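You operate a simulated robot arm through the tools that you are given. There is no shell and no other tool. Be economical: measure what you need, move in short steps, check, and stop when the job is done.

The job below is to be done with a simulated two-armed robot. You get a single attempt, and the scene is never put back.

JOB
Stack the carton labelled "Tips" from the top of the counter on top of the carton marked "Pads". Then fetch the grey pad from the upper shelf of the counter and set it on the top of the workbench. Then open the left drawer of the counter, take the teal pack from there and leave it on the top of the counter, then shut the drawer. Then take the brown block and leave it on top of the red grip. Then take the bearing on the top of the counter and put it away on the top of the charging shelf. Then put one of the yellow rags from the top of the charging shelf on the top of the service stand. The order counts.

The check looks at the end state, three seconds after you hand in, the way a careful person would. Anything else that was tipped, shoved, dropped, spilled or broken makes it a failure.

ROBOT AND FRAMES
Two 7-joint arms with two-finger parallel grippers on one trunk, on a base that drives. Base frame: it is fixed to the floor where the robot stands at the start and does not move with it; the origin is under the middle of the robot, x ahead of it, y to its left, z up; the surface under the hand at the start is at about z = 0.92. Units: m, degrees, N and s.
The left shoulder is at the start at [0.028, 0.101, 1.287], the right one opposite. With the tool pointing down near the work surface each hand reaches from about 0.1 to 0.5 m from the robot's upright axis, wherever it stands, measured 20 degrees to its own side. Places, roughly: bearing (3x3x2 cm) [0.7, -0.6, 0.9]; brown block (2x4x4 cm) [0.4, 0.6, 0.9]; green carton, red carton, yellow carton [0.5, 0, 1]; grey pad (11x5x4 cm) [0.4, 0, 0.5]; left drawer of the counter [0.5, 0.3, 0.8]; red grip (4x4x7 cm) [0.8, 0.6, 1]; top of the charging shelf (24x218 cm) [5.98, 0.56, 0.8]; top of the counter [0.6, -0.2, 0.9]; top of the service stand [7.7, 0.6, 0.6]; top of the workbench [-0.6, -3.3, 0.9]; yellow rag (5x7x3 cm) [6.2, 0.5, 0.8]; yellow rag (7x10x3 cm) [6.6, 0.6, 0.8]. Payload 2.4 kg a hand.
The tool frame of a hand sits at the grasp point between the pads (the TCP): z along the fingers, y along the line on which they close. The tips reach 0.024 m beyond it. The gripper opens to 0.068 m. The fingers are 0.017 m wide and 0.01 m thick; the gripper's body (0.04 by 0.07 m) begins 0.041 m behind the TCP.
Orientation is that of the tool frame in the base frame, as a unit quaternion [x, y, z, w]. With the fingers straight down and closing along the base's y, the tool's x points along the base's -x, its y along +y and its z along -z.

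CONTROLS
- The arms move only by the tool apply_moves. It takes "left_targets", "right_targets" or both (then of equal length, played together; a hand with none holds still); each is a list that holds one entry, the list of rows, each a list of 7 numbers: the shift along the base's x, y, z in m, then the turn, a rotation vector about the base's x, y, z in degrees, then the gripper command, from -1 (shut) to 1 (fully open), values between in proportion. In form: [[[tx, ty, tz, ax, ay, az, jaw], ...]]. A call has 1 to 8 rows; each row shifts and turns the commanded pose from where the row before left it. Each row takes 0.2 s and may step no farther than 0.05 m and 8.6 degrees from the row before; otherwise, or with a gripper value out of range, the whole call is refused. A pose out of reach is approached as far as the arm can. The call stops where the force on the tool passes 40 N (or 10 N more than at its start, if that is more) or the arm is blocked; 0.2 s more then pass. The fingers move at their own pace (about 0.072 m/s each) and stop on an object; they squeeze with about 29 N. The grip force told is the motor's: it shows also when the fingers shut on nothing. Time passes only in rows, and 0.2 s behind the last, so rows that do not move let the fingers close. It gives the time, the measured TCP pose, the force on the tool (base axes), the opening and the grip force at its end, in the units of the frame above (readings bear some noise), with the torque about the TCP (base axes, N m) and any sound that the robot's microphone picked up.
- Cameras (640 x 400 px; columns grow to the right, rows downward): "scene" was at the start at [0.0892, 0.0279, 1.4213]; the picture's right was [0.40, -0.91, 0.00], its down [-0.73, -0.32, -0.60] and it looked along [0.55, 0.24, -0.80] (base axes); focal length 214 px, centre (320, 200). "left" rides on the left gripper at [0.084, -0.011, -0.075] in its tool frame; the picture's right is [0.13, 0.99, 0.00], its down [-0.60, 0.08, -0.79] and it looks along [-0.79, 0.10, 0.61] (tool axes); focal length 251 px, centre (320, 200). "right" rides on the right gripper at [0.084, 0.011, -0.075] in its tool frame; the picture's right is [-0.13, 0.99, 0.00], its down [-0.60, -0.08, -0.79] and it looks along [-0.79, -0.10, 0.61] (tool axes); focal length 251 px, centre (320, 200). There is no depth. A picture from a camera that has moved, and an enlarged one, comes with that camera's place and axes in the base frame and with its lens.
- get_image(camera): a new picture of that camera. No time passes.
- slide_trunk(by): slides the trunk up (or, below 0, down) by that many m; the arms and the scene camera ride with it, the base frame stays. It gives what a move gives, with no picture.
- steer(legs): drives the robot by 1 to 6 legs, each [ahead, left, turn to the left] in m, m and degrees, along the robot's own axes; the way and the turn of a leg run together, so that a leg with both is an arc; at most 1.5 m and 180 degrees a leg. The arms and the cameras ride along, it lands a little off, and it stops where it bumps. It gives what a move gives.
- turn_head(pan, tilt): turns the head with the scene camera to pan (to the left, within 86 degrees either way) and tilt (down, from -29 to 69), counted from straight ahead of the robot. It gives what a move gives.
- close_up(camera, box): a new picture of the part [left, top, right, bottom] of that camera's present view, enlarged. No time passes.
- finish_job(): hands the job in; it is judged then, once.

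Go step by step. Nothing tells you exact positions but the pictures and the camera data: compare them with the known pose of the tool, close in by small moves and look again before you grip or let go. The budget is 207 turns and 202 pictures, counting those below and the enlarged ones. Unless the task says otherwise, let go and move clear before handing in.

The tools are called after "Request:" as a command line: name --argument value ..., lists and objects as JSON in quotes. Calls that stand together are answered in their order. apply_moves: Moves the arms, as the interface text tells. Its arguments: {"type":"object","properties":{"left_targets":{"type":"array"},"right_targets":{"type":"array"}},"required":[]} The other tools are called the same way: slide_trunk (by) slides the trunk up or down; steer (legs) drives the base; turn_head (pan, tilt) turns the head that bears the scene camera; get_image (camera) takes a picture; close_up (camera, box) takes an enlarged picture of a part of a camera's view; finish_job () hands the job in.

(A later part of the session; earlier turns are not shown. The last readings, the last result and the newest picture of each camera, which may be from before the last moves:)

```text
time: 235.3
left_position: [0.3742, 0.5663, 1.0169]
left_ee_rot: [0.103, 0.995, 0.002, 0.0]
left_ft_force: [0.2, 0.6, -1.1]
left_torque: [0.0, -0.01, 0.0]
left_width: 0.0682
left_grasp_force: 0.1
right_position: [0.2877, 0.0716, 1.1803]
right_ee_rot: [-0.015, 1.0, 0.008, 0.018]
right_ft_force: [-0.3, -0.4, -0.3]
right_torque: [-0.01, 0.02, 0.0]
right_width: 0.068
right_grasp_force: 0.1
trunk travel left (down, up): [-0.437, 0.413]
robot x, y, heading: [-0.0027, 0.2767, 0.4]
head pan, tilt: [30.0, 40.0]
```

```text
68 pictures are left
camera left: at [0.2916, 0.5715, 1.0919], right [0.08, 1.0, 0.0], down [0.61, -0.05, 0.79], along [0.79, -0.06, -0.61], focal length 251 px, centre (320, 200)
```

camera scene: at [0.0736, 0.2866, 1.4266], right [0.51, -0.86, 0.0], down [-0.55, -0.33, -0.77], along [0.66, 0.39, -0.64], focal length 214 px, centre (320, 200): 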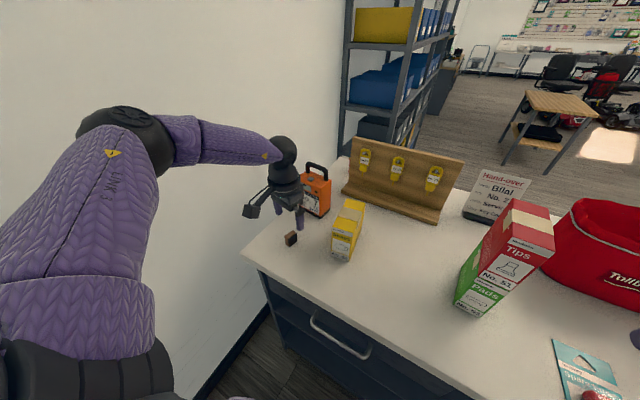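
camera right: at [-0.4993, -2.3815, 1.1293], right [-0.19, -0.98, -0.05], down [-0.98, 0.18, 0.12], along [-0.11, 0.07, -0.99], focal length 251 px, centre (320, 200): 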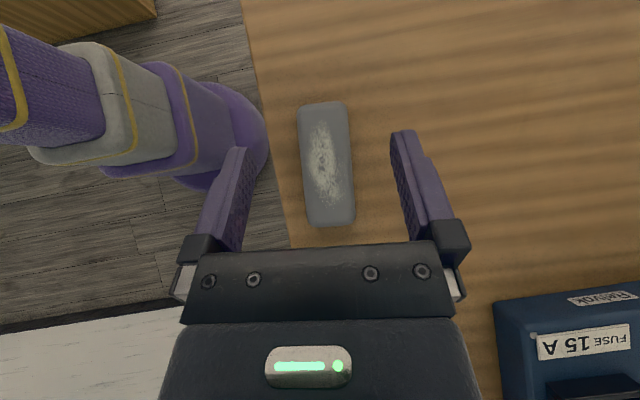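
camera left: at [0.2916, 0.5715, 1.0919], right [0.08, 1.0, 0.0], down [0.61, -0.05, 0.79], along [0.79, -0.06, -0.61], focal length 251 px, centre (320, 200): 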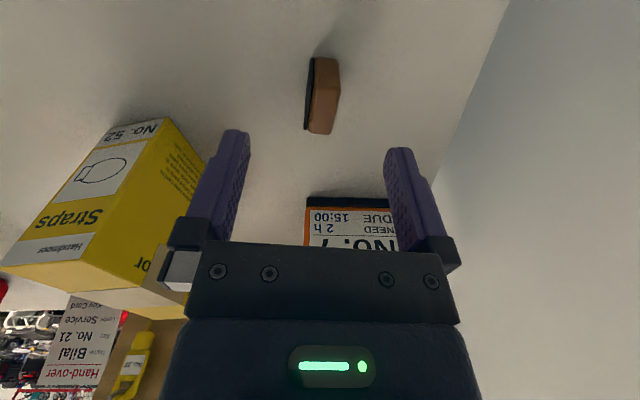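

Request:
slide_trunk --by -0.064

Request:
get_image --camera "left"

Request:
close_up --camera "scene" --box '[220, 130, 380, 280]'

```text
time: 236.3
left_position: [0.3746, 0.5664, 0.9524]
left_ee_rot: [0.104, 0.995, 0.0, 0.0]
left_ft_force: [-0.1, -0.2, -0.5]
left_torque: [0.01, 0.01, 0.0]
left_width: 0.068
left_grasp_force: 0.1
right_position: [0.2881, 0.0696, 1.1171]
right_ee_rot: [-0.017, 1.0, 0.008, 0.019]
right_ft_force: [0.8, 0.9, -0.9]
right_torque: [0.0, 0.0, 0.03]
right_width: 0.068
right_grasp_force: 0.0
trunk travel left (down, up): [-0.373, 0.477]
robot x, y, heading: [0.0001, 0.2782, 0.6]
head pan, tilt: [30.0, 40.0]
```

```text
67 pictures are left
camera left: at [0.2917, 0.5714, 1.028], right [0.08, 1.0, 0.0], down [0.61, -0.05, 0.79], along [0.79, -0.06, -0.61], focal length 251 px, centre (320, 200)
```

left: 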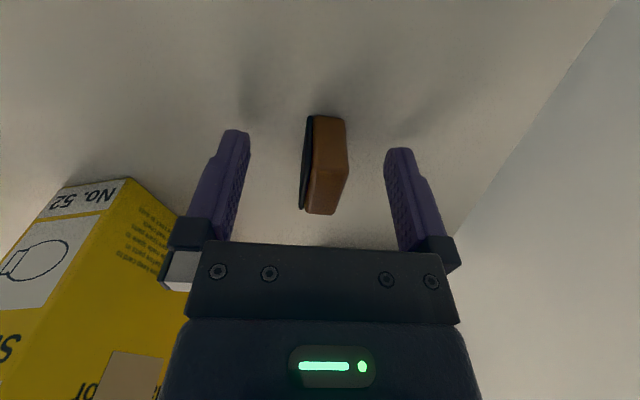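

```text
2.67 times, centred on (300, 205) of scene
camera zoom: at [0.1075, 0.3167, 1.3119], right [0.51, -0.86, 0.0], down [-0.55, -0.33, -0.77], along [0.66, 0.39, -0.64], focal length 572 px, centre (373, 187)
```

zoom: 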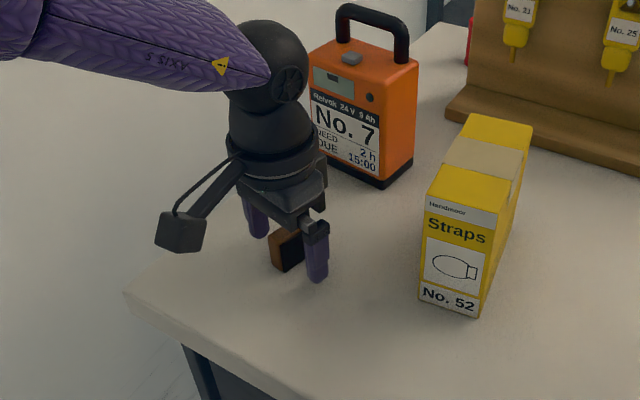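

The block is centred between the fingers, so I'll close and lift.

Request:
apply_moves --left_targets '[[[0, 0, 0, 0, 0, 0, -1], [0, 0, 0, 0, 0, 0, -1], [0, 0, 0, 0, 0, 0, -1], [0, 0, 0, 0, 0, 0, -1], [0, 0, 0.005, 0, 0, 0, -1], [0, 0, 0.01, 0, 0, 0, -1], [0, 0, 0.01, 0, 0, 0, -1]]]'

Request:
slide_trunk --by 0.2

Request:
get_image --camera "left"

```text
time: 237.9
left_position: [0.3747, 0.5657, 0.9773]
left_ee_rot: [0.103, 0.995, 0.001, 0.0]
left_ft_force: [-0.1, 1.2, -0.3]
left_torque: [0.01, 0.01, -0.01]
left_width: 0.0182
left_grasp_force: 28.9
right_position: [0.2879, 0.0703, 1.116]
right_ee_rot: [-0.016, 1.0, 0.008, 0.018]
right_ft_force: [0.3, 0.0, -0.2]
right_torque: [-0.02, 0.01, -0.01]
right_width: 0.068
right_grasp_force: 0.0
trunk travel left (down, up): [-0.373, 0.477]
robot x, y, heading: [-0.0024, 0.2749, 0.3]
head pan, tilt: [30.0, 40.0]
```

```text
time: 240.1
left_position: [0.3753, 0.5658, 1.1772]
left_ee_rot: [0.103, 0.995, 0.001, -0.001]
left_ft_force: [-0.1, 0.3, -0.6]
left_torque: [-0.01, -0.01, 0.01]
left_width: 0.0182
left_grasp_force: 29.2
right_position: [0.2885, 0.0694, 1.3155]
right_ee_rot: [-0.015, 1.0, 0.008, 0.018]
right_ft_force: [0.2, 0.2, -0.9]
right_torque: [0.0, 0.0, 0.03]
right_width: 0.068
right_grasp_force: 0.1
trunk travel left (down, up): [-0.573, 0.276]
robot x, y, heading: [-0.0036, 0.2733, 0.5]
head pan, tilt: [30.0, 40.0]
```

```text
65 pictures are left
camera left: at [0.292, 0.5715, 1.2528], right [0.08, 1.0, 0.0], down [0.61, -0.05, 0.79], along [0.79, -0.06, -0.61], focal length 251 px, centre (320, 200)
```

left: 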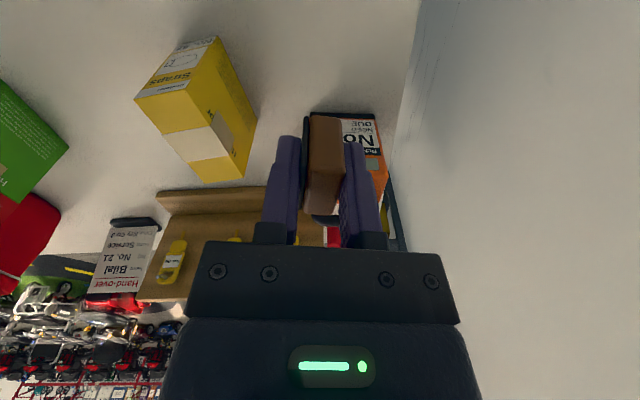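

The block is held at 0.018 m. I'll bring the hand in, back out, turn right and drive along the aisle to find a way around the counter.

Request:
steer --legs '[[-0.4, 0, 0]]'

Request:
apply_moves --left_targets '[[[-0.02, -0.02, 0.01, 0, 0, 0, -1], [-0.03, -0.03, 0.02, 0, 0, 0, -1], [-0.03, -0.03, 0.02, 0, 0, 0, -1], [-0.01, -0.01, 0, 0, 0, 0, -1]]]'

Request:
steer --legs '[[0, -0.2, 0], [0, 0, -90], [1.3, 0, 0]]'

Request:
turn_head --pan 45 --tilt 25

Request:
get_image --camera "scene"

```text
time: 242.6
left_position: [-0.0261, 0.5639, 1.1796]
left_ee_rot: [0.101, 0.995, 0.002, -0.001]
left_ft_force: [-0.5, 0.0, -0.2]
left_torque: [-0.01, -0.02, -0.04]
left_width: 0.0181
left_grasp_force: 29.0
right_position: [-0.1105, 0.068, 1.3158]
right_ee_rot: [-0.02, 1.0, 0.008, 0.018]
right_ft_force: [-0.1, 0.8, 0.2]
right_torque: [-0.02, -0.03, 0.02]
right_width: 0.0679
right_grasp_force: 0.0
trunk travel left (down, up): [-0.573, 0.276]
robot x, y, heading: [-0.3998, 0.2722, 1.0]
head pan, tilt: [30.0, 40.0]
```

```text
time: 243.6
left_position: [-0.1172, 0.4754, 1.2288]
left_ee_rot: [0.098, 0.995, 0.001, -0.001]
left_ft_force: [0.1, -0.4, -1.2]
left_torque: [-0.02, 0.01, 0.0]
left_width: 0.0181
left_grasp_force: 29.1
right_position: [-0.1099, 0.0682, 1.3167]
right_ee_rot: [-0.02, 1.0, 0.009, 0.018]
right_ft_force: [-0.4, -0.2, 0.6]
right_torque: [0.0, 0.0, -0.01]
right_width: 0.0678
right_grasp_force: 0.1
trunk travel left (down, up): [-0.573, 0.276]
robot x, y, heading: [-0.4017, 0.2732, 0.8]
head pan, tilt: [30.0, 40.0]
```

```text
time: 255.1
left_position: [-0.1593, -1.4996, 1.2285]
left_ee_rot: [0.771, 0.637, 0.001, 0.0]
left_ft_force: [-0.5, 0.3, 0.4]
left_torque: [0.03, 0.03, 0.02]
left_width: 0.0186
left_grasp_force: 28.9
right_position: [-0.5656, -1.5106, 1.3168]
right_ee_rot: [0.689, 0.724, -0.007, 0.019]
right_ft_force: [0.8, 0.4, -0.3]
right_torque: [-0.01, -0.03, -0.02]
right_width: 0.0681
right_grasp_force: 0.1
trunk travel left (down, up): [-0.573, 0.276]
robot x, y, heading: [-0.3653, -1.215, -88.5]
head pan, tilt: [30.0, 40.0]
```

```text
time: 255.8
left_position: [-0.1591, -1.501, 1.2295]
left_ee_rot: [0.772, 0.636, 0.001, 0.0]
left_ft_force: [0.9, 0.3, -1.1]
left_torque: [0.03, 0.01, 0.01]
left_width: 0.0181
left_grasp_force: 28.8
right_position: [-0.5658, -1.5111, 1.3171]
right_ee_rot: [0.69, 0.724, -0.007, 0.018]
right_ft_force: [0.0, 0.3, 0.2]
right_torque: [0.0, 0.0, -0.01]
right_width: 0.0681
right_grasp_force: 0.0
trunk travel left (down, up): [-0.573, 0.276]
robot x, y, heading: [-0.3622, -1.2158, -88.4]
head pan, tilt: [45.0, 25.0]
```

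```text
64 pictures are left
camera scene: at [-0.2973, -1.2978, 1.536], right [-0.69, -0.72, 0.0], down [-0.31, 0.29, -0.91], along [0.66, -0.63, -0.42], focal length 214 px, centre (320, 200)
```

scene: 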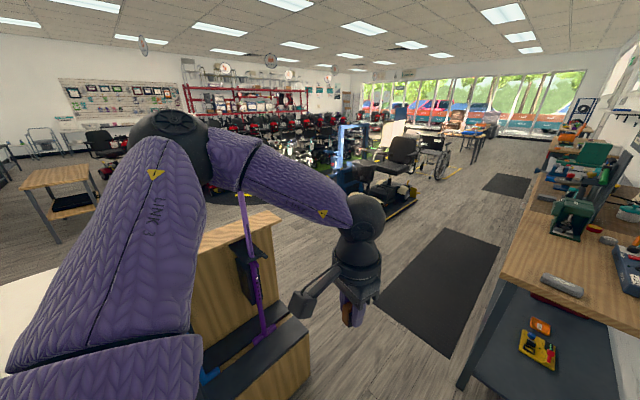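

The way around leads past the crate's end (y≈−1.85), between it and the scooter platform. I'll go ahead, shift left past the crate, turn to face +x and look.

Request:
steer --legs '[[0.65, 0, -1.5], [0.25, 0.33, 0], [0.2, 0.05, 0], [0, 0, 90]]'

Request:
turn_head --pan 0 --tilt 20

Request:
get_image --camera "scene"

```text
time: 266.6
left_position: [0.3154, -2.1337, 1.228]
left_ee_rot: [0.121, 0.993, 0.001, 0.0]
left_ft_force: [0.2, -0.9, -0.7]
left_torque: [0.01, 0.01, -0.03]
left_width: 0.0182
left_grasp_force: 29.3
right_position: [0.306, -2.5416, 1.317]
right_ee_rot: [0.001, 1.0, 0.008, 0.018]
right_ft_force: [0.6, 0.2, -0.5]
right_torque: [0.03, -0.03, 0.02]
right_width: 0.0679
right_grasp_force: 0.1
trunk travel left (down, up): [-0.573, 0.276]
robot x, y, heading: [0.0272, -2.3269, -1.4]
head pan, tilt: [45.0, 25.0]
```

```text
time: 267.8
left_position: [0.3165, -2.1348, 1.2289]
left_ee_rot: [0.121, 0.993, 0.001, -0.001]
left_ft_force: [0.1, -0.3, -0.5]
left_torque: [-0.04, -0.02, 0.0]
left_width: 0.0182
left_grasp_force: 29.1
right_position: [0.3057, -2.5417, 1.3168]
right_ee_rot: [0.0, 1.0, 0.008, 0.019]
right_ft_force: [-0.4, 0.3, 0.2]
right_torque: [0.0, -0.03, 0.01]
right_width: 0.068
right_grasp_force: 0.0
trunk travel left (down, up): [-0.573, 0.276]
robot x, y, heading: [0.0237, -2.3255, -1.4]
head pan, tilt: [0.0, 20.0]
```

```text
63 pictures are left
camera scene: at [0.1325, -2.3315, 1.5442], right [-0.02, -1.0, 0.0], down [-0.34, 0.01, -0.94], along [0.94, -0.02, -0.34], focal length 214 px, centre (320, 200)
```

scene: 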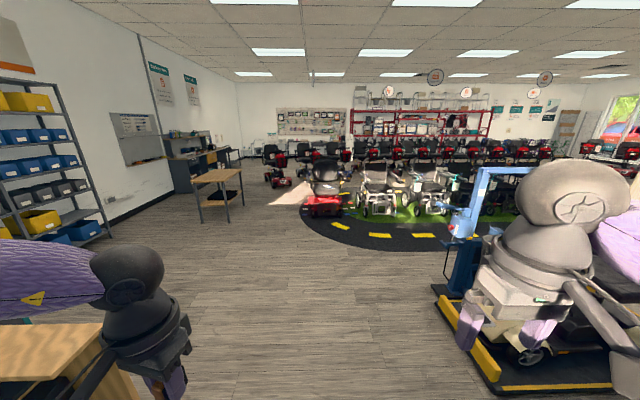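

The floor is clear. I'll drive 1.45 m in +x, turn left 90° and look along the back of the counter.

Request:
steer --legs '[[0.75, 0, 1.4], [0.7, 0, 0], [0, 0, 90], [1.0, 0, 0]]'

Request:
turn_head --pan 15 --tilt 25

Request:
get_image --camera "scene"

```text
time: 283.9
left_position: [1.2787, -1.0293, 1.2281]
left_ee_rot: [-0.625, 0.781, 0.0, -0.002]
left_ft_force: [-0.5, -0.2, -0.6]
left_torque: [0.02, -0.01, -0.01]
left_width: 0.0182
left_grasp_force: 29.2
right_position: [1.6871, -1.0298, 1.3158]
right_ee_rot: [0.715, -0.699, -0.019, -0.007]
right_ft_force: [0.0, 0.2, 1.3]
right_torque: [0.0, -0.02, 0.02]
right_width: 0.068
right_grasp_force: 0.1
trunk travel left (down, up): [-0.573, 0.276]
robot x, y, heading: [1.4778, -1.3183, 89.8]
head pan, tilt: [0.0, 20.0]
```

```text
time: 284.6
left_position: [1.28, -1.0284, 1.2291]
left_ee_rot: [-0.625, 0.781, -0.001, -0.002]
left_ft_force: [-0.7, -0.7, -0.7]
left_torque: [0.01, 0.0, 0.03]
left_width: 0.0179
left_grasp_force: 28.9
right_position: [1.6874, -1.0302, 1.3174]
right_ee_rot: [0.714, -0.699, -0.019, -0.008]
right_ft_force: [0.1, -0.4, 0.4]
right_torque: [0.02, 0.02, -0.01]
right_width: 0.0679
right_grasp_force: 0.1
trunk travel left (down, up): [-0.573, 0.276]
robot x, y, heading: [1.4793, -1.317, 89.7]
head pan, tilt: [15.0, 25.0]
```

```text
62 pictures are left
camera scene: at [1.4553, -1.2159, 1.5361], right [0.97, 0.25, 0.0], down [0.11, -0.41, -0.91], along [-0.23, 0.88, -0.42], focal length 214 px, centre (320, 200)
```

scene: 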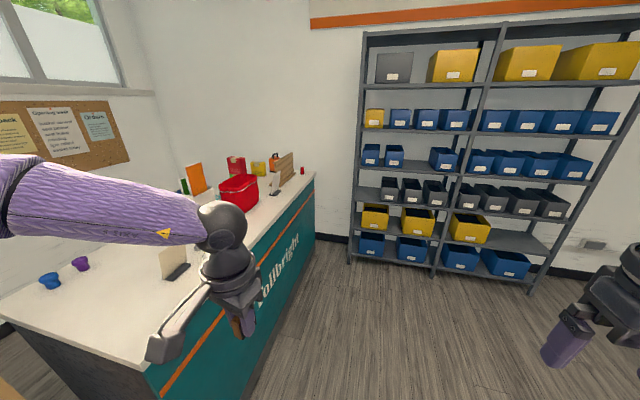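

The space behind the counter is clear and the red grip is visible. I'll retract the right hand a bit, drive up, turn to about 120° and look.

Request:
apply_moves --right_targets '[[[0, -0.045, 0, 0, 0, 0, 1], [0, -0.045, 0, 0, 0, 0, 1]]]'

Request:
steer --legs '[[0.65, 0.1, 0], [0.65, 0.1, 0], [0, 0, 30]]'

Request:
turn_head --pan 15 --tilt 45

Request:
get_image --camera "scene"

```text
time: 285.2
left_position: [1.2781, -1.0302, 1.2285]
left_ee_rot: [-0.626, 0.78, 0.0, -0.002]
left_ft_force: [0.1, -0.1, -0.2]
left_torque: [-0.03, -0.01, 0.01]
left_width: 0.0181
left_grasp_force: 28.9
right_position: [1.685, -1.1219, 1.3166]
right_ee_rot: [0.715, -0.699, -0.018, -0.007]
right_ft_force: [0.8, -0.3, -0.6]
right_torque: [0.04, 0.02, -0.01]
right_width: 0.0677
right_grasp_force: 0.1
trunk travel left (down, up): [-0.573, 0.276]
robot x, y, heading: [1.4779, -1.3195, 89.8]
head pan, tilt: [15.0, 25.0]
```

```text
time: 293.6
left_position: [0.9681, 0.1253, 1.2283]
left_ee_rot: [0.807, -0.59, 0.0, 0.001]
left_ft_force: [0.3, 0.1, -0.2]
left_torque: [-0.01, -0.03, -0.02]
left_width: 0.0181
left_grasp_force: 28.8
right_position: [1.3645, 0.2512, 1.3164]
right_ee_rot: [0.872, -0.489, -0.019, -0.002]
right_ft_force: [-0.1, -0.3, -0.1]
right_torque: [0.05, -0.01, 0.02]
right_width: 0.0679
right_grasp_force: 0.1
trunk travel left (down, up): [-0.573, 0.276]
robot x, y, heading: [1.284, -0.0241, 120.3]
head pan, tilt: [15.0, 25.0]
```

```text
time: 294.4
left_position: [0.9685, 0.1263, 1.2284]
left_ee_rot: [0.808, -0.589, 0.0, 0.001]
left_ft_force: [0.9, 0.4, -0.9]
left_torque: [-0.01, -0.01, -0.04]
left_width: 0.0182
left_grasp_force: 28.7
right_position: [1.3655, 0.2522, 1.3159]
right_ee_rot: [0.872, -0.489, -0.019, -0.002]
right_ft_force: [-0.2, -0.4, -0.2]
right_torque: [0.01, -0.01, 0.04]
right_width: 0.0681
right_grasp_force: 0.1
trunk travel left (down, up): [-0.573, 0.276]
robot x, y, heading: [1.2865, -0.0219, 120.0]
head pan, tilt: [15.0, 45.0]
```

```text
61 pictures are left
camera scene: at [1.2206, 0.0449, 1.5056], right [0.71, 0.71, 0.0], down [0.5, -0.5, -0.71], along [-0.5, 0.5, -0.71], focal length 214 px, centre (320, 200)
```

scene: 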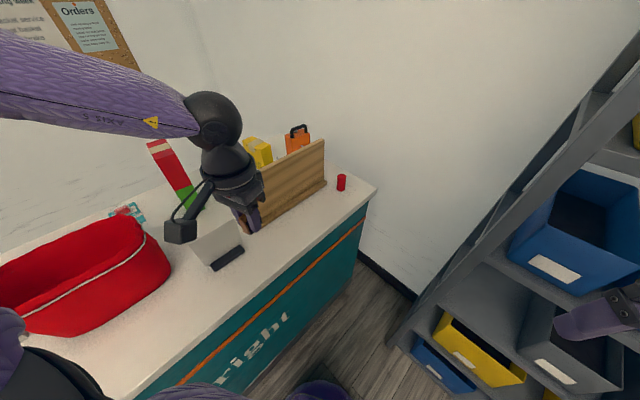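

Request:
close_up --camera "scene" --box '[220, 110, 400, 240]'

```text
3.08 times, centred on (310, 175) of scene
camera zoom: at [1.2206, 0.0449, 1.5056], right [0.71, 0.71, 0.0], down [0.5, -0.5, -0.71], along [-0.5, 0.5, -0.71], focal length 660 px, centre (351, 277)
```

zoom: 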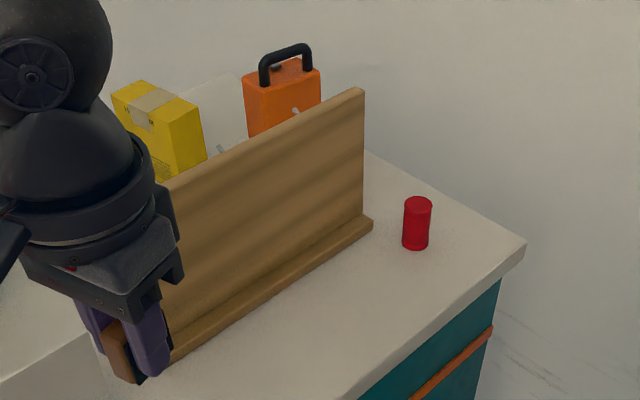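

From here the grip stands at (0.821, 0.563) in the current frame, and the board's top is at z≈1.12. I'll approach to bring the hand near it and then extend.

Request:
steer --legs '[[0.27, -0.06, 0]]'

Request:
apply_moves --left_targets '[[[-0.015, 0.026, 0, 0, 0, 0, -1], [-0.015, 0.026, 0, 0, 0, 0, -1], [-0.015, 0.026, 0, 0, 0, 0, -1]]]'

Request:
get_image --camera "scene"

Request:
get_image --camera "left"

```text
time: 296.9
left_position: [1.0834, 0.4316, 1.2328]
left_ee_rot: [-0.63, 0.773, -0.076, -0.002]
left_ft_force: [1.5, -3.1, 0.8]
left_torque: [0.13, 0.21, 0.02]
left_width: 0.0178
left_grasp_force: 29.6
right_position: [1.3932, 0.4659, 1.2693]
right_ee_rot: [0.871, -0.486, 0.064, -0.005]
right_ft_force: [2.4, -2.5, -0.7]
right_torque: [0.09, 0.11, 0.02]
right_width: 0.068
right_grasp_force: 0.1
trunk travel left (down, up): [-0.573, 0.276]
robot x, y, heading: [1.262, 0.2633, 105.7]
head pan, tilt: [15.0, 45.0]
stopped in leg 1: the force on the tool passed its limit at 120 N (the readings are from after the stop); the commanded pose is now the measured one
```

```text
time: 297.2
left_position: [1.17, 0.4548, 1.2246]
left_ee_rot: [-0.535, 0.822, -0.196, -0.002]
left_ft_force: [2.0, -2.5, 0.2]
left_torque: [0.14, 0.06, 0.02]
left_width: 0.0181
left_grasp_force: 29.3
right_position: [1.4494, 0.4556, 1.2433]
right_ee_rot: [0.859, -0.499, 0.11, -0.02]
right_ft_force: [-0.5, -1.9, 0.3]
right_torque: [0.14, 0.01, 0.0]
right_width: 0.068
right_grasp_force: 0.0
trunk travel left (down, up): [-0.573, 0.276]
robot x, y, heading: [1.3147, 0.2671, 95.3]
head pan, tilt: [15.0, 45.0]
stopped in row 1 (right hand): the force on the tool passed its limit at 161 N (the readings are from after the stop); the commanded pose is now the measured one
```

```text
59 pictures are left
camera scene: at [1.2957, 0.1976, 1.5184], right [0.94, 0.35, 0.03], down [0.24, -0.58, -0.77], along [-0.25, 0.73, -0.63], focal length 214 px, centre (320, 200)
```

scene: 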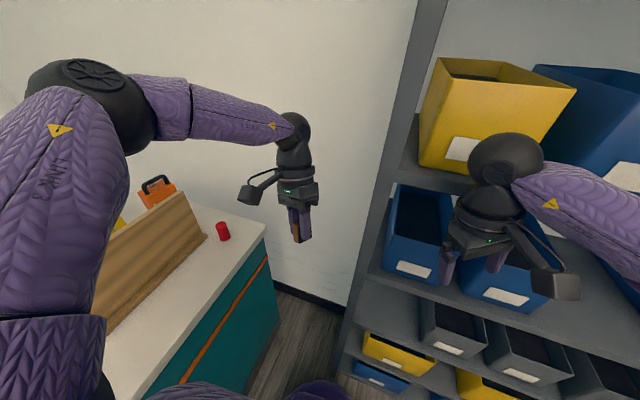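

```text
58 pictures are left
camera left: at [1.1291, 0.4003, 1.315], right [-0.93, 0.23, -0.29], down [0.03, 0.82, 0.58], along [0.37, 0.53, -0.76], focal length 251 px, centre (320, 200)
```

left: 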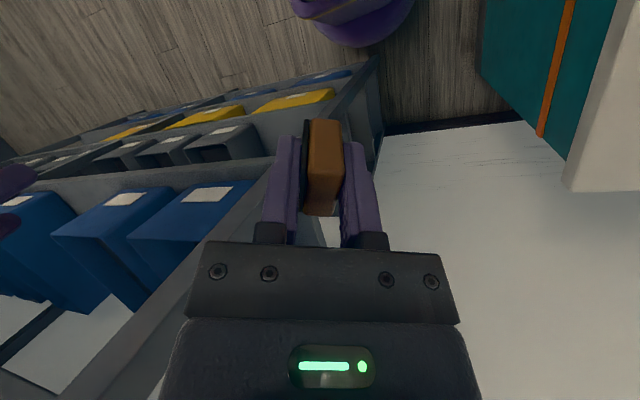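

The right hand bumped into the rack, whose front is closer than I judged, and turned the base. I'll back straight away from the rack at once.

Request:
steer --legs '[[-0.2, 0, 0]]'

Request:
get_image --camera "scene"

```text
time: 297.9
left_position: [1.2549, 0.4569, 1.2902]
left_ee_rot: [-0.501, 0.82, -0.277, 0.011]
left_ft_force: [-0.6, -2.2, 0.8]
left_torque: [0.1, -0.03, 0.06]
left_width: 0.0181
left_grasp_force: 29.3
right_position: [1.4749, 0.4533, 1.215]
right_ee_rot: [0.887, -0.435, 0.115, -0.103]
right_ft_force: [-1.8, -1.3, 0.2]
right_torque: [0.08, -0.08, -0.04]
right_width: 0.0679
right_grasp_force: 0.1
trunk travel left (down, up): [-0.573, 0.276]
robot x, y, heading: [1.3646, 0.2374, 84.9]
head pan, tilt: [15.0, 45.0]
stopped in leg 1: the force on the tool passed its limit at 201 N (the readings are from after the stop); the commanded pose is now the measured one
```

```text
57 pictures are left
camera scene: at [1.3407, 0.1609, 1.5187], right [0.99, 0.17, 0.03], down [0.13, -0.61, -0.78], along [-0.11, 0.77, -0.62], focal length 214 px, centre (320, 200)
```

scene: 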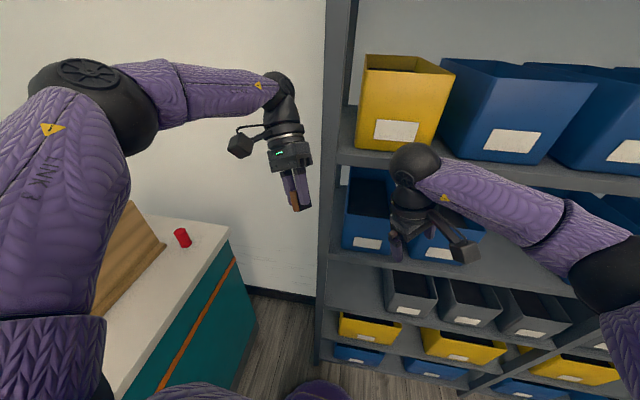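

Request:
close_up --camera "scene" --box '[320, 120, 500, 280]'

Request:
get_image --camera "right"

```text
2.50 times, centred on (410, 200) of scene
camera zoom: at [1.3407, 0.1609, 1.5187], right [0.99, 0.17, 0.03], down [0.13, -0.61, -0.78], along [-0.11, 0.77, -0.62], focal length 536 px, centre (95, 200)
```

zoom: 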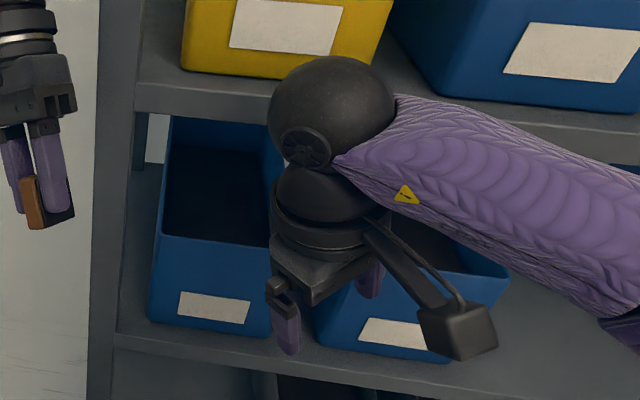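

```text
55 pictures are left
camera right: at [1.4953, 0.3746, 1.2926], right [-0.82, -0.49, -0.29], down [-0.53, 0.46, 0.71], along [-0.21, 0.74, -0.64], focal length 251 px, centre (320, 200)
```

right: 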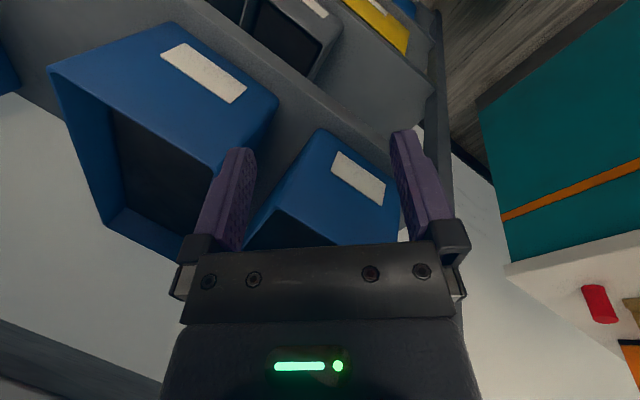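

Request:
apply_moves --right_targets '[[[0, 0, 0, 0, 0, 0, 1]]]'

```text
time: 298.2
left_position: [1.2631, 0.4821, 1.3191]
left_ee_rot: [-0.483, 0.816, -0.318, 0.013]
left_ft_force: [-98.1, 14.0, 39.7]
left_torque: [1.84, -3.71, 5.01]
left_width: 0.0182
left_grasp_force: 29.0
right_position: [1.4678, 0.4856, 1.1965]
right_ee_rot: [0.899, -0.397, 0.112, -0.144]
right_ft_force: [41.8, -45.0, 2.0]
right_torque: [-0.15, -0.52, -3.14]
right_width: 0.0677
right_grasp_force: 0.0
trunk travel left (down, up): [-0.573, 0.276]
robot x, y, heading: [1.386, 0.2386, 80.0]
head pan, tilt: [15.0, 45.0]
stopped in row 1 (left hand): the arm was blocked; the commanded pose is now the measured one
```

The base is still creeping clockwise and the left hand now presses on the rack post. I'll back away with a counter-clockwise turn.

Request:
steer --legs '[[-0.15, 0, 10]]'

Request:
get_image --camera "scene"

```text
time: 299.0
left_position: [1.2686, 0.4806, 1.362]
left_ee_rot: [-0.514, 0.788, -0.338, 0.028]
left_ft_force: [186.3, 35.3, -55.5]
left_torque: [-1.39, 15.88, 8.04]
left_width: 0.0182
left_grasp_force: 29.2
right_position: [1.4023, 0.4834, 1.1569]
right_ee_rot: [0.935, -0.325, 0.017, -0.143]
right_ft_force: [20.8, -50.9, 29.8]
right_torque: [0.47, -0.74, -1.8]
right_width: 0.0544
right_grasp_force: 0.1
trunk travel left (down, up): [-0.573, 0.276]
robot x, y, heading: [1.4025, 0.2216, 76.6]
head pan, tilt: [15.0, 45.0]
stopped in leg 1: the robot was blocked; the commanded pose is now the measured one
```

```text
54 pictures are left
camera scene: at [1.3623, 0.148, 1.5191], right [1.0, 0.02, 0.03], down [0.04, -0.62, -0.78], along [0.0, 0.78, -0.62], focal length 214 px, centre (320, 200)
```

scene: 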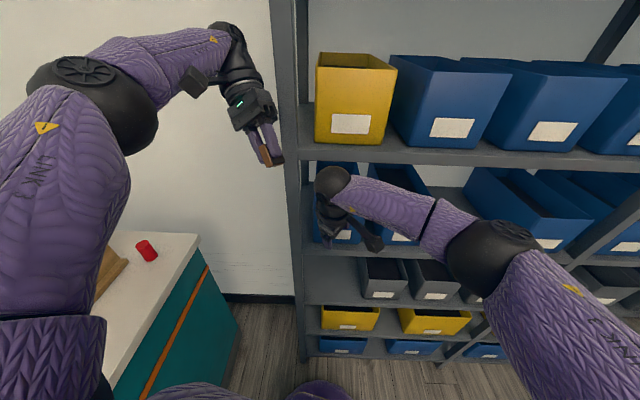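

The right hand is inside the rack's front and the left hand presses on its post. I'll free them with the arms: the left hand away from the post, the right hand straight out.

Request:
apply_moves --left_targets '[[[-0.02, -0.01, 0, 0, 0, 0, -1], [-0.03, -0.01, 0, 0, 0, 0, -1], [-0.03, -0.01, 0, 0, 0, 0, -1]]]' --right_targets '[[[0, -0.03, 0, 0, 0, 0, 0.5], [0, -0.04, 0, 0, 0, 0, 0.5], [0, -0.04, 0, 0, 0, 0, 0.5]]]'

Request:
get_image --camera "scene"

```text
time: 299.3
left_position: [1.2521, 0.5157, 1.3535]
left_ee_rot: [-0.555, 0.762, -0.333, 0.027]
left_ft_force: [202.5, 79.9, -43.7]
left_torque: [-5.84, 17.58, 4.93]
left_width: 0.0182
left_grasp_force: 29.0
left hand out of reach, approached as far as the arm can: row 1
right_position: [1.3124, 0.4902, 1.1289]
right_ee_rot: [0.961, -0.256, -0.078, -0.066]
right_ft_force: [27.4, -106.2, -1.1]
right_torque: [4.12, 2.49, -1.47]
right_width: 0.0384
right_grasp_force: 0.0
trunk travel left (down, up): [-0.573, 0.276]
robot x, y, heading: [1.3846, 0.2218, 80.5]
head pan, tilt: [15.0, 45.0]
stopped in row 1 (left hand): the arm was blocked; the commanded pose is now the measured one
```

```text
53 pictures are left
camera scene: at [1.3772, 0.1929, 1.5165], right [1.0, 0.1, 0.01], down [0.07, -0.64, -0.76], along [-0.07, 0.76, -0.65], focal length 214 px, centre (320, 200)
```

scene: 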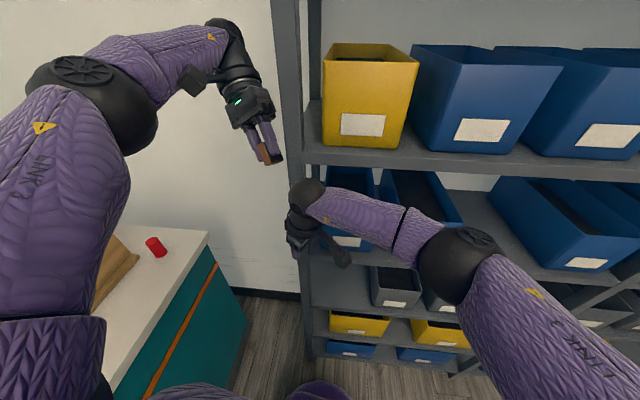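

Request:
apply_moves --left_targets '[[[0, 0, 0, 0, 0, 0, -1]]]' --right_targets '[[[0, 0, 0, 0, 0, 0, 0]]]'

Request:
get_image --camera "scene"

```text
time: 299.6
left_position: [1.234, 0.5692, 1.3508]
left_ee_rot: [-0.593, 0.732, -0.328, 0.071]
left_ft_force: [192.2, 109.3, -32.9]
left_torque: [-8.5, 16.46, 4.83]
left_width: 0.0184
left_grasp_force: 29.6
right_position: [1.2481, 0.4942, 1.121]
right_ee_rot: [0.951, -0.275, -0.141, 0.016]
right_ft_force: [-75.9, -174.0, 27.6]
right_torque: [13.55, -7.3, -3.92]
right_width: 0.0342
right_grasp_force: 0.1
trunk travel left (down, up): [-0.573, 0.276]
robot x, y, heading: [1.3928, 0.2144, 79.9]
head pan, tilt: [15.0, 45.0]
stopped in row 1 (left hand): the arm was blocked; the commanded pose is now the measured one
```

```text
52 pictures are left
camera scene: at [1.3696, 0.2308, 1.5134], right [1.0, 0.09, 0.01], down [0.07, -0.67, -0.74], along [-0.05, 0.74, -0.67], focal length 214 px, centre (320, 200)
```

scene: 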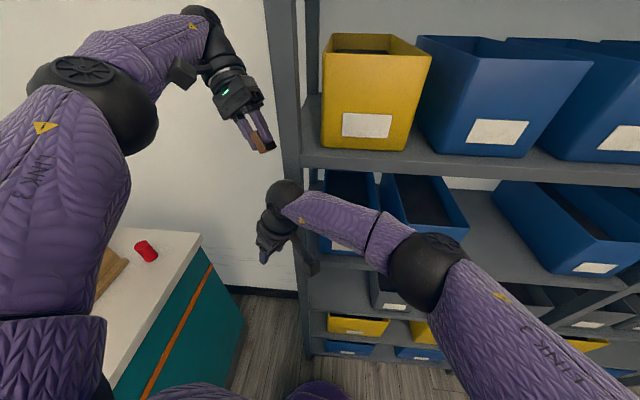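

The robot rocked back from the push and is swinging upright again, with the wrists folded oddly. I'll relieve both arms: turn the left hand toward vertical and draw the right hand out from the rack.

Request:
apply_moves --left_targets '[[[-0.01, -0.04, 0, 5, 6.2, 0, -1], [-0.01, -0.04, 0, 5, 6.2, 0, -1]]]' --right_targets '[[[0.01, -0.045, 0, 0, 0, 0, 0], [0.01, -0.045, 0, 0, 0, 0, 0]]]'

Request:
get_image --camera "scene"

```text
time: 300.0
left_position: [1.1439, 0.553, 1.326]
left_ee_rot: [-0.633, 0.694, -0.34, 0.036]
left_ft_force: [179.5, 110.8, -56.4]
left_torque: [-8.42, 16.08, 4.65]
left_width: 0.0178
left_grasp_force: 29.0
right_position: [1.1844, 0.5063, 1.1002]
right_ee_rot: [0.965, -0.228, -0.127, 0.041]
right_ft_force: [3.5, 4.3, -0.8]
right_torque: [-0.28, 0.21, 0.08]
right_width: 0.0338
right_grasp_force: 0.0
trunk travel left (down, up): [-0.573, 0.276]
robot x, y, heading: [1.3386, 0.2166, 89.6]
head pan, tilt: [15.0, 45.0]
stopped in row 1 (left hand): the arm was blocked; the commanded pose is now the measured one
```

```text
51 pictures are left
camera scene: at [1.3256, 0.2582, 1.5098], right [0.97, 0.25, 0.01], down [0.18, -0.66, -0.73], along [-0.18, 0.71, -0.68], focal length 214 px, centre (320, 200)
```

scene: 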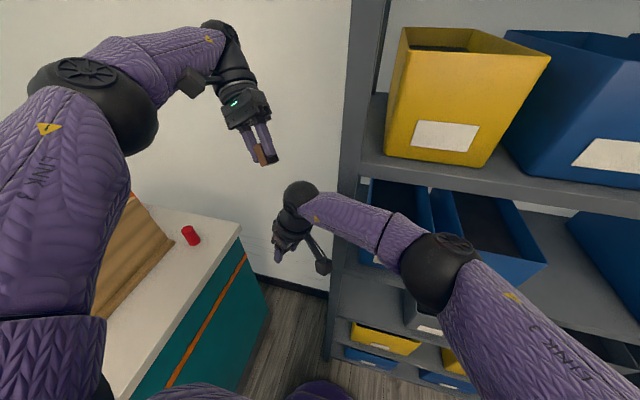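

The right hand is free now. The left wrist is folded with its camera pressed against its own forearm, so I'll keep unfolding it by turning toward vertical and moving it outward.

Request:
apply_moves --left_targets '[[[-0.02, 0.03, 0.02, 5.5, 6.4, 0, -1], [-0.02, 0.03, 0.0, 5.5, 6.4, 0, -1]]]'

Request:
get_image --camera "scene"

```text
time: 300.3
left_position: [1.053, 0.5534, 1.3216]
left_ee_rot: [0.702, -0.636, 0.315, -0.055]
left_ft_force: [148.5, 150.0, -59.2]
left_torque: [-12.03, 13.95, 4.92]
left_width: 0.0185
left_grasp_force: 28.7
left hand out of reach, approached as far as the arm can: row 1
right_position: [1.1307, 0.5263, 1.0872]
right_ee_rot: [0.965, -0.234, -0.107, 0.049]
right_ft_force: [6.0, 15.2, 3.2]
right_torque: [-1.02, 0.4, 0.26]
right_width: 0.034
right_grasp_force: 0.1
trunk travel left (down, up): [-0.573, 0.276]
robot x, y, heading: [1.3076, 0.2096, 96.0]
head pan, tilt: [15.0, 45.0]
stopped in row 1 (left hand): the arm was blocked; the commanded pose is now the measured one
```

```text
50 pictures are left
camera scene: at [1.2802, 0.2758, 1.5069], right [0.93, 0.35, 0.0], down [0.25, -0.65, -0.72], along [-0.25, 0.67, -0.7], focal length 214 px, centre (320, 200)
```

scene: 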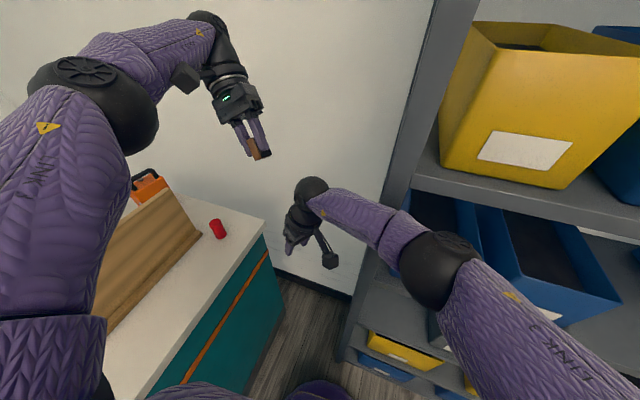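

The base is swinging back toward its intended heading by itself. I'll lift and retract the right hand meanwhile and keep unfolding the left.

Request:
apply_moves --left_targets '[[[-0.02, 0.02, -0.02, 5.5, 6.4, 0, -1]]]' --right_targets '[[[0.02, -0.03, 0.035, 0, 0, 0, 0]]]'

Request:
apply_moves --left_targets '[[[0, 0, -0.03, 5.5, 6.4, 0, -1]]]' --right_targets '[[[0.02, -0.03, 0.035, 0, 0, 0, 0]]]'

Request:
get_image --camera "scene"

```text
refused: row 1 steps farther than a row can; nothing moved
```

```text
refused: row 1 steps farther than a row can; nothing moved
```

```text
49 pictures are left
camera scene: at [1.2802, 0.2758, 1.5069], right [0.93, 0.35, 0.0], down [0.25, -0.65, -0.72], along [-0.25, 0.67, -0.7], focal length 214 px, centre (320, 200)
```

scene: 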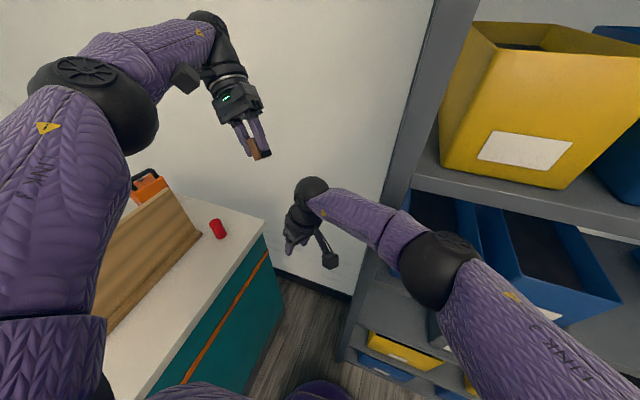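

Request:
apply_moves --left_targets '[[[-0.01, 0.01, -0.02, 5.2, 6, 0, -1]]]' --right_targets '[[[0.02, -0.025, 0.03, 0, 0, 0, 0]]]'

Request:
apply_moves --left_targets '[[[-0.01, 0.01, -0.02, 5.2, 6, 0, -1]]]' --right_targets '[[[0.02, -0.025, 0.03, 0, 0, 0, 0]]]'

Request:
get_image --camera "scene"

```text
time: 300.9
left_position: [1.0578, 0.5446, 1.2918]
left_ee_rot: [0.679, -0.679, 0.278, 0.001]
left_ft_force: [-0.2, -0.6, -0.1]
left_torque: [0.05, -0.01, -0.02]
left_width: 0.0184
left_grasp_force: 29.6
left hand out of reach, approached as far as the arm can: row 1
right_position: [1.1364, 0.4901, 1.1206]
right_ee_rot: [0.978, -0.174, -0.108, 0.04]
right_ft_force: [-0.6, 0.0, -1.1]
right_torque: [0.0, 0.01, -0.01]
right_width: 0.034
right_grasp_force: 0.2
trunk travel left (down, up): [-0.573, 0.276]
robot x, y, heading: [1.3043, 0.2087, 97.0]
head pan, tilt: [15.0, 45.0]
stopped in row 1 (left hand): the arm was blocked; the commanded pose is now the measured one
```

```text
time: 301.3
left_position: [1.048, 0.5564, 1.271]
left_ee_rot: [0.692, -0.691, 0.21, 0.004]
left_ft_force: [-0.4, -0.4, -0.6]
left_torque: [-0.01, -0.02, 0.05]
left_width: 0.0185
left_grasp_force: 29.1
right_position: [1.157, 0.4674, 1.145]
right_ee_rot: [0.978, -0.177, -0.105, 0.041]
right_ft_force: [0.9, -0.5, -0.6]
right_torque: [0.0, 0.0, 0.03]
right_width: 0.034
right_grasp_force: 0.0
trunk travel left (down, up): [-0.573, 0.276]
robot x, y, heading: [1.3064, 0.2103, 96.6]
head pan, tilt: [15.0, 45.0]
```

```text
48 pictures are left
camera scene: at [1.2684, 0.28, 1.506], right [0.93, 0.37, 0.01], down [0.26, -0.65, -0.71], along [-0.26, 0.67, -0.7], focal length 214 px, centre (320, 200)
```

scene: 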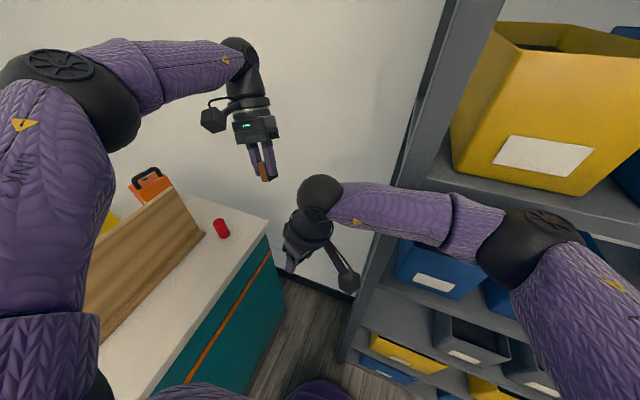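

Everything has settled with no forces, and the block is still held. I'll back away 0.25 m from the rack before re-posing the right arm.

Request:
steer --legs '[[-0.25, 0, 0]]'

Request:
apply_moves --left_targets '[[[-0.02, 0, -0.01, 5.4, 6, 0, -1], [-0.02, 0, -0.01, 5.4, 6, 0, -1], [-0.02, 0, -0.01, 5, 5, 0, -1], [0, 0, 0, 0, 0, 0, -1], [0, 0, 0, 0, 0, 0, -1]]]' --right_targets '[[[0.035, -0.02, 0.02, 0, 0, 0, 0], [0.035, -0.02, 0.02, 0, 0, 0, 0], [0.035, -0.02, 0.02, 0, 0, 0, 0], [0.035, -0.02, 0.02, 0, 0, 0, 0], [0.035, -0.02, 0.02, 0, 0, 0, 0]]]'

Request:
get_image --camera "scene"

```text
time: 303.1
left_position: [1.0794, 0.3208, 1.2671]
left_ee_rot: [0.693, -0.688, 0.214, 0.01]
left_ft_force: [1.0, 0.2, -0.4]
left_torque: [0.0, 0.03, -0.05]
left_width: 0.0182
left_grasp_force: 29.0
right_position: [1.1885, 0.2312, 1.1437]
right_ee_rot: [0.977, -0.177, -0.107, 0.046]
right_ft_force: [-0.1, -0.4, -0.6]
right_torque: [-0.02, 0.07, -0.01]
right_width: 0.034
right_grasp_force: 0.1
trunk travel left (down, up): [-0.573, 0.276]
robot x, y, heading: [1.3345, -0.0388, 96.6]
head pan, tilt: [15.0, 45.0]
```

```text
time: 304.3
left_position: [1.02, 0.3234, 1.2378]
left_ee_rot: [0.712, -0.702, 0.013, 0.017]
left_ft_force: [0.7, 0.8, -1.3]
left_torque: [0.03, 0.0, 0.03]
left_width: 0.0184
left_grasp_force: 29.4
right_position: [1.3548, 0.1532, 1.248]
right_ee_rot: [0.977, -0.176, -0.107, 0.046]
right_ft_force: [0.6, 0.3, 0.0]
right_torque: [-0.02, 0.03, 0.02]
right_width: 0.0339
right_grasp_force: 0.1
right hand out of reach, approached as far as the arm can: row 5
trunk travel left (down, up): [-0.573, 0.276]
robot x, y, heading: [1.3325, -0.0382, 96.7]
head pan, tilt: [15.0, 45.0]
```

```text
47 pictures are left
camera scene: at [1.3031, 0.0496, 1.5055], right [0.93, 0.37, 0.0], down [0.26, -0.66, -0.71], along [-0.26, 0.66, -0.71], focal length 214 px, centre (320, 200)
```

scene: 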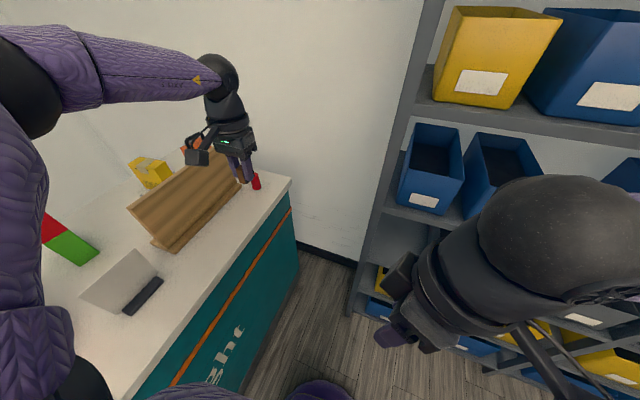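

The robot is upright and steady again. I'll check the rack's bins for displacement.

Request:
close_up --camera "scene" --box '[340, 90, 640, 300]'

```text
1.90 times, centred on (490, 195) of scene
camera zoom: at [1.3031, 0.0496, 1.5055], right [0.93, 0.37, 0.0], down [0.26, -0.66, -0.71], along [-0.26, 0.66, -0.71], focal length 408 px, centre (-4, 210)
```

zoom: 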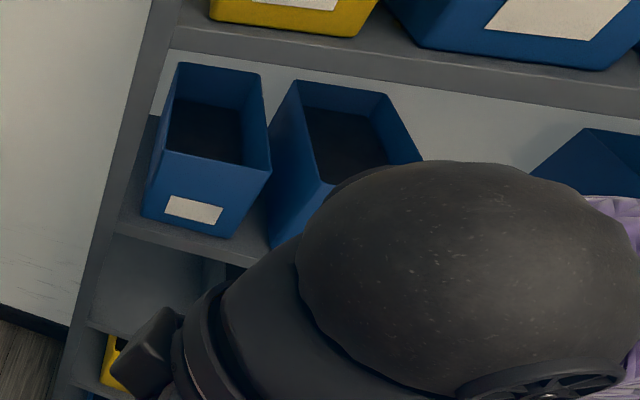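

The bins look aligned. The left hand already sits well relative to the robot, so I'll tuck the right hand back, keep the heading at about 97°, and glide diagonally until the left hand is near the grip. The right side then stays away from the rack.

Request:
apply_moves --right_targets '[[[0.03, -0.025, 0, 0, 0, 0, 0], [0.03, -0.025, 0, 0, 0, 0, 0], [0.03, 0, 0, 0, 0, 0, 0]]]'

Request:
steer --legs '[[0.12, 0.05, 0]]'

Request:
get_image --camera "scene"

```text
time: 305.1
left_position: [1.0207, 0.3233, 1.2384]
left_ee_rot: [0.712, -0.702, 0.013, 0.017]
left_ft_force: [0.1, 0.8, -0.1]
left_torque: [-0.03, -0.02, -0.06]
left_width: 0.0183
left_grasp_force: 28.9
right_position: [1.413, 0.169, 1.2753]
right_ee_rot: [0.978, -0.176, -0.107, 0.044]
right_ft_force: [-0.1, -0.2, -0.3]
right_torque: [-0.01, 0.0, 0.01]
right_width: 0.0336
right_grasp_force: 0.1
right hand out of reach, approached as far as the arm can: row 1, 2, 3
trunk travel left (down, up): [-0.573, 0.276]
robot x, y, heading: [1.3325, -0.0398, 96.8]
head pan, tilt: [15.0, 45.0]
```

```text
time: 306.4
left_position: [0.9548, 0.4382, 1.2357]
left_ee_rot: [0.713, -0.701, 0.014, 0.017]
left_ft_force: [-0.9, -0.9, 0.1]
left_torque: [-0.01, -0.02, 0.03]
left_width: 0.0181
left_grasp_force: 28.8
right_position: [1.3455, 0.2823, 1.2743]
right_ee_rot: [0.978, -0.175, -0.106, 0.046]
right_ft_force: [-0.8, 0.2, 0.3]
right_torque: [-0.01, -0.06, 0.01]
right_width: 0.0341
right_grasp_force: 0.0
trunk travel left (down, up): [-0.573, 0.276]
robot x, y, heading: [1.2712, 0.0735, 96.9]
head pan, tilt: [15.0, 45.0]
```

```text
45 pictures are left
camera scene: at [1.2379, 0.1651, 1.5054], right [0.93, 0.37, 0.0], down [0.26, -0.66, -0.71], along [-0.26, 0.66, -0.71], focal length 214 px, centre (320, 200)
```

scene: 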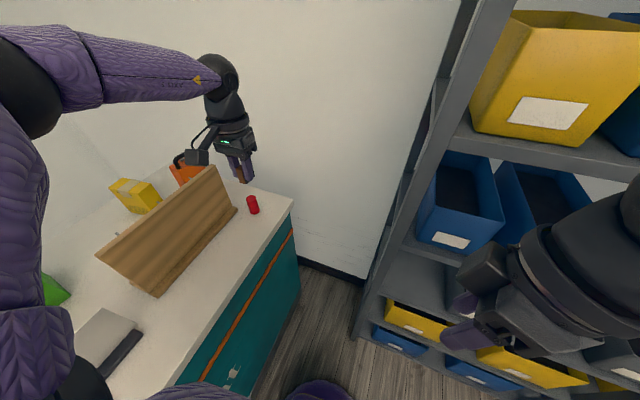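

Request:
close_up --camera "scene" --box '[190, 120, 310, 240]'

Request:
get_image --camera "left"

```text
3.33 times, centred on (250, 180) of scene
camera zoom: at [1.2379, 0.1651, 1.5054], right [0.93, 0.37, 0.0], down [0.26, -0.66, -0.71], along [-0.26, 0.66, -0.71], focal length 715 px, centre (553, 267)
```

zoom: 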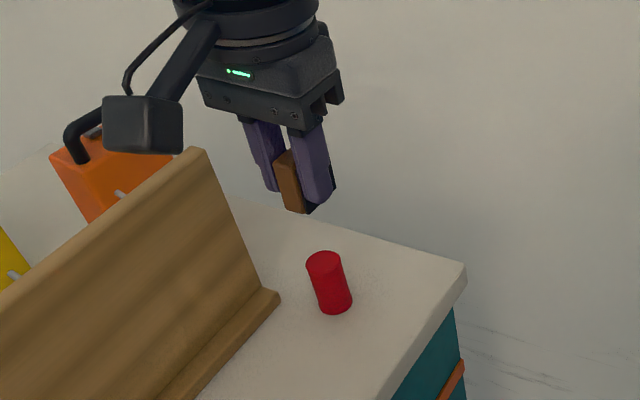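

```text
43 pictures are left
camera left: at [0.968, 0.3569, 1.315], right [-0.99, -0.15, 0.01], down [-0.09, 0.64, 0.77], along [-0.12, 0.76, -0.64], focal length 251 px, centre (320, 200)
```

left: 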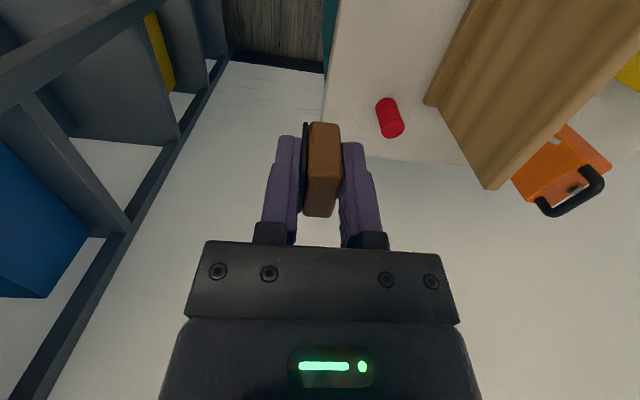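

Both cameras agree: the grip is at (0.822, 0.564). I'll glide closer, staying clear of the rack with the right hand, then lower the trunk for better reach.

Request:
steer --legs '[[0.095, 0.073, 0]]'

Request:
slide_trunk --by -0.12

Request:
get_image --camera "scene"

```text
time: 307.6
left_position: [0.8701, 0.5257, 1.2367]
left_ee_rot: [0.713, -0.701, 0.015, 0.017]
left_ft_force: [-0.3, -0.8, -0.5]
left_torque: [-0.02, 0.0, 0.04]
left_width: 0.018
left_grasp_force: 29.4
right_position: [1.2624, 0.3699, 1.2747]
right_ee_rot: [0.978, -0.176, -0.107, 0.046]
right_ft_force: [-0.3, 0.7, -0.3]
right_torque: [0.03, -0.02, 0.0]
right_width: 0.0342
right_grasp_force: 0.0
trunk travel left (down, up): [-0.573, 0.276]
robot x, y, heading: [1.1862, 0.1612, 97.0]
head pan, tilt: [15.0, 45.0]
```

```text
time: 309.1
left_position: [0.8706, 0.5236, 1.1191]
left_ee_rot: [0.713, -0.701, 0.014, 0.017]
left_ft_force: [-0.7, 0.3, -0.6]
left_torque: [-0.01, 0.0, 0.0]
left_width: 0.018
left_grasp_force: 29.1
right_position: [1.2624, 0.3739, 1.1513]
right_ee_rot: [0.977, -0.176, -0.103, 0.056]
right_ft_force: [-0.1, -0.2, 0.0]
right_torque: [0.05, 0.02, -0.01]
right_width: 0.0337
right_grasp_force: 0.0
trunk travel left (down, up): [-0.453, 0.396]
robot x, y, heading: [1.1849, 0.158, 97.1]
head pan, tilt: [15.0, 45.0]
```

```text
42 pictures are left
camera scene: at [1.1538, 0.2596, 1.3852], right [0.93, 0.37, 0.0], down [0.26, -0.66, -0.71], along [-0.26, 0.66, -0.71], focal length 214 px, centre (320, 200)
```

scene: 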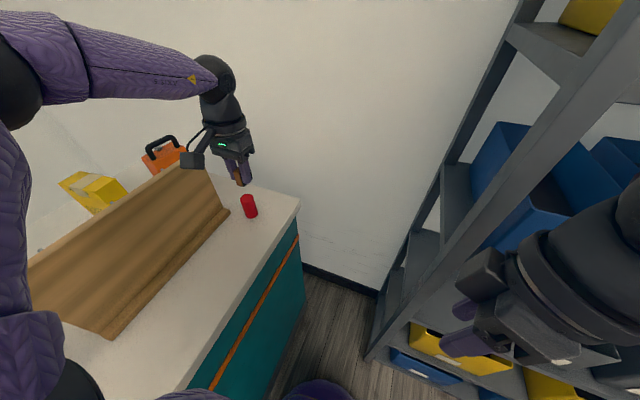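

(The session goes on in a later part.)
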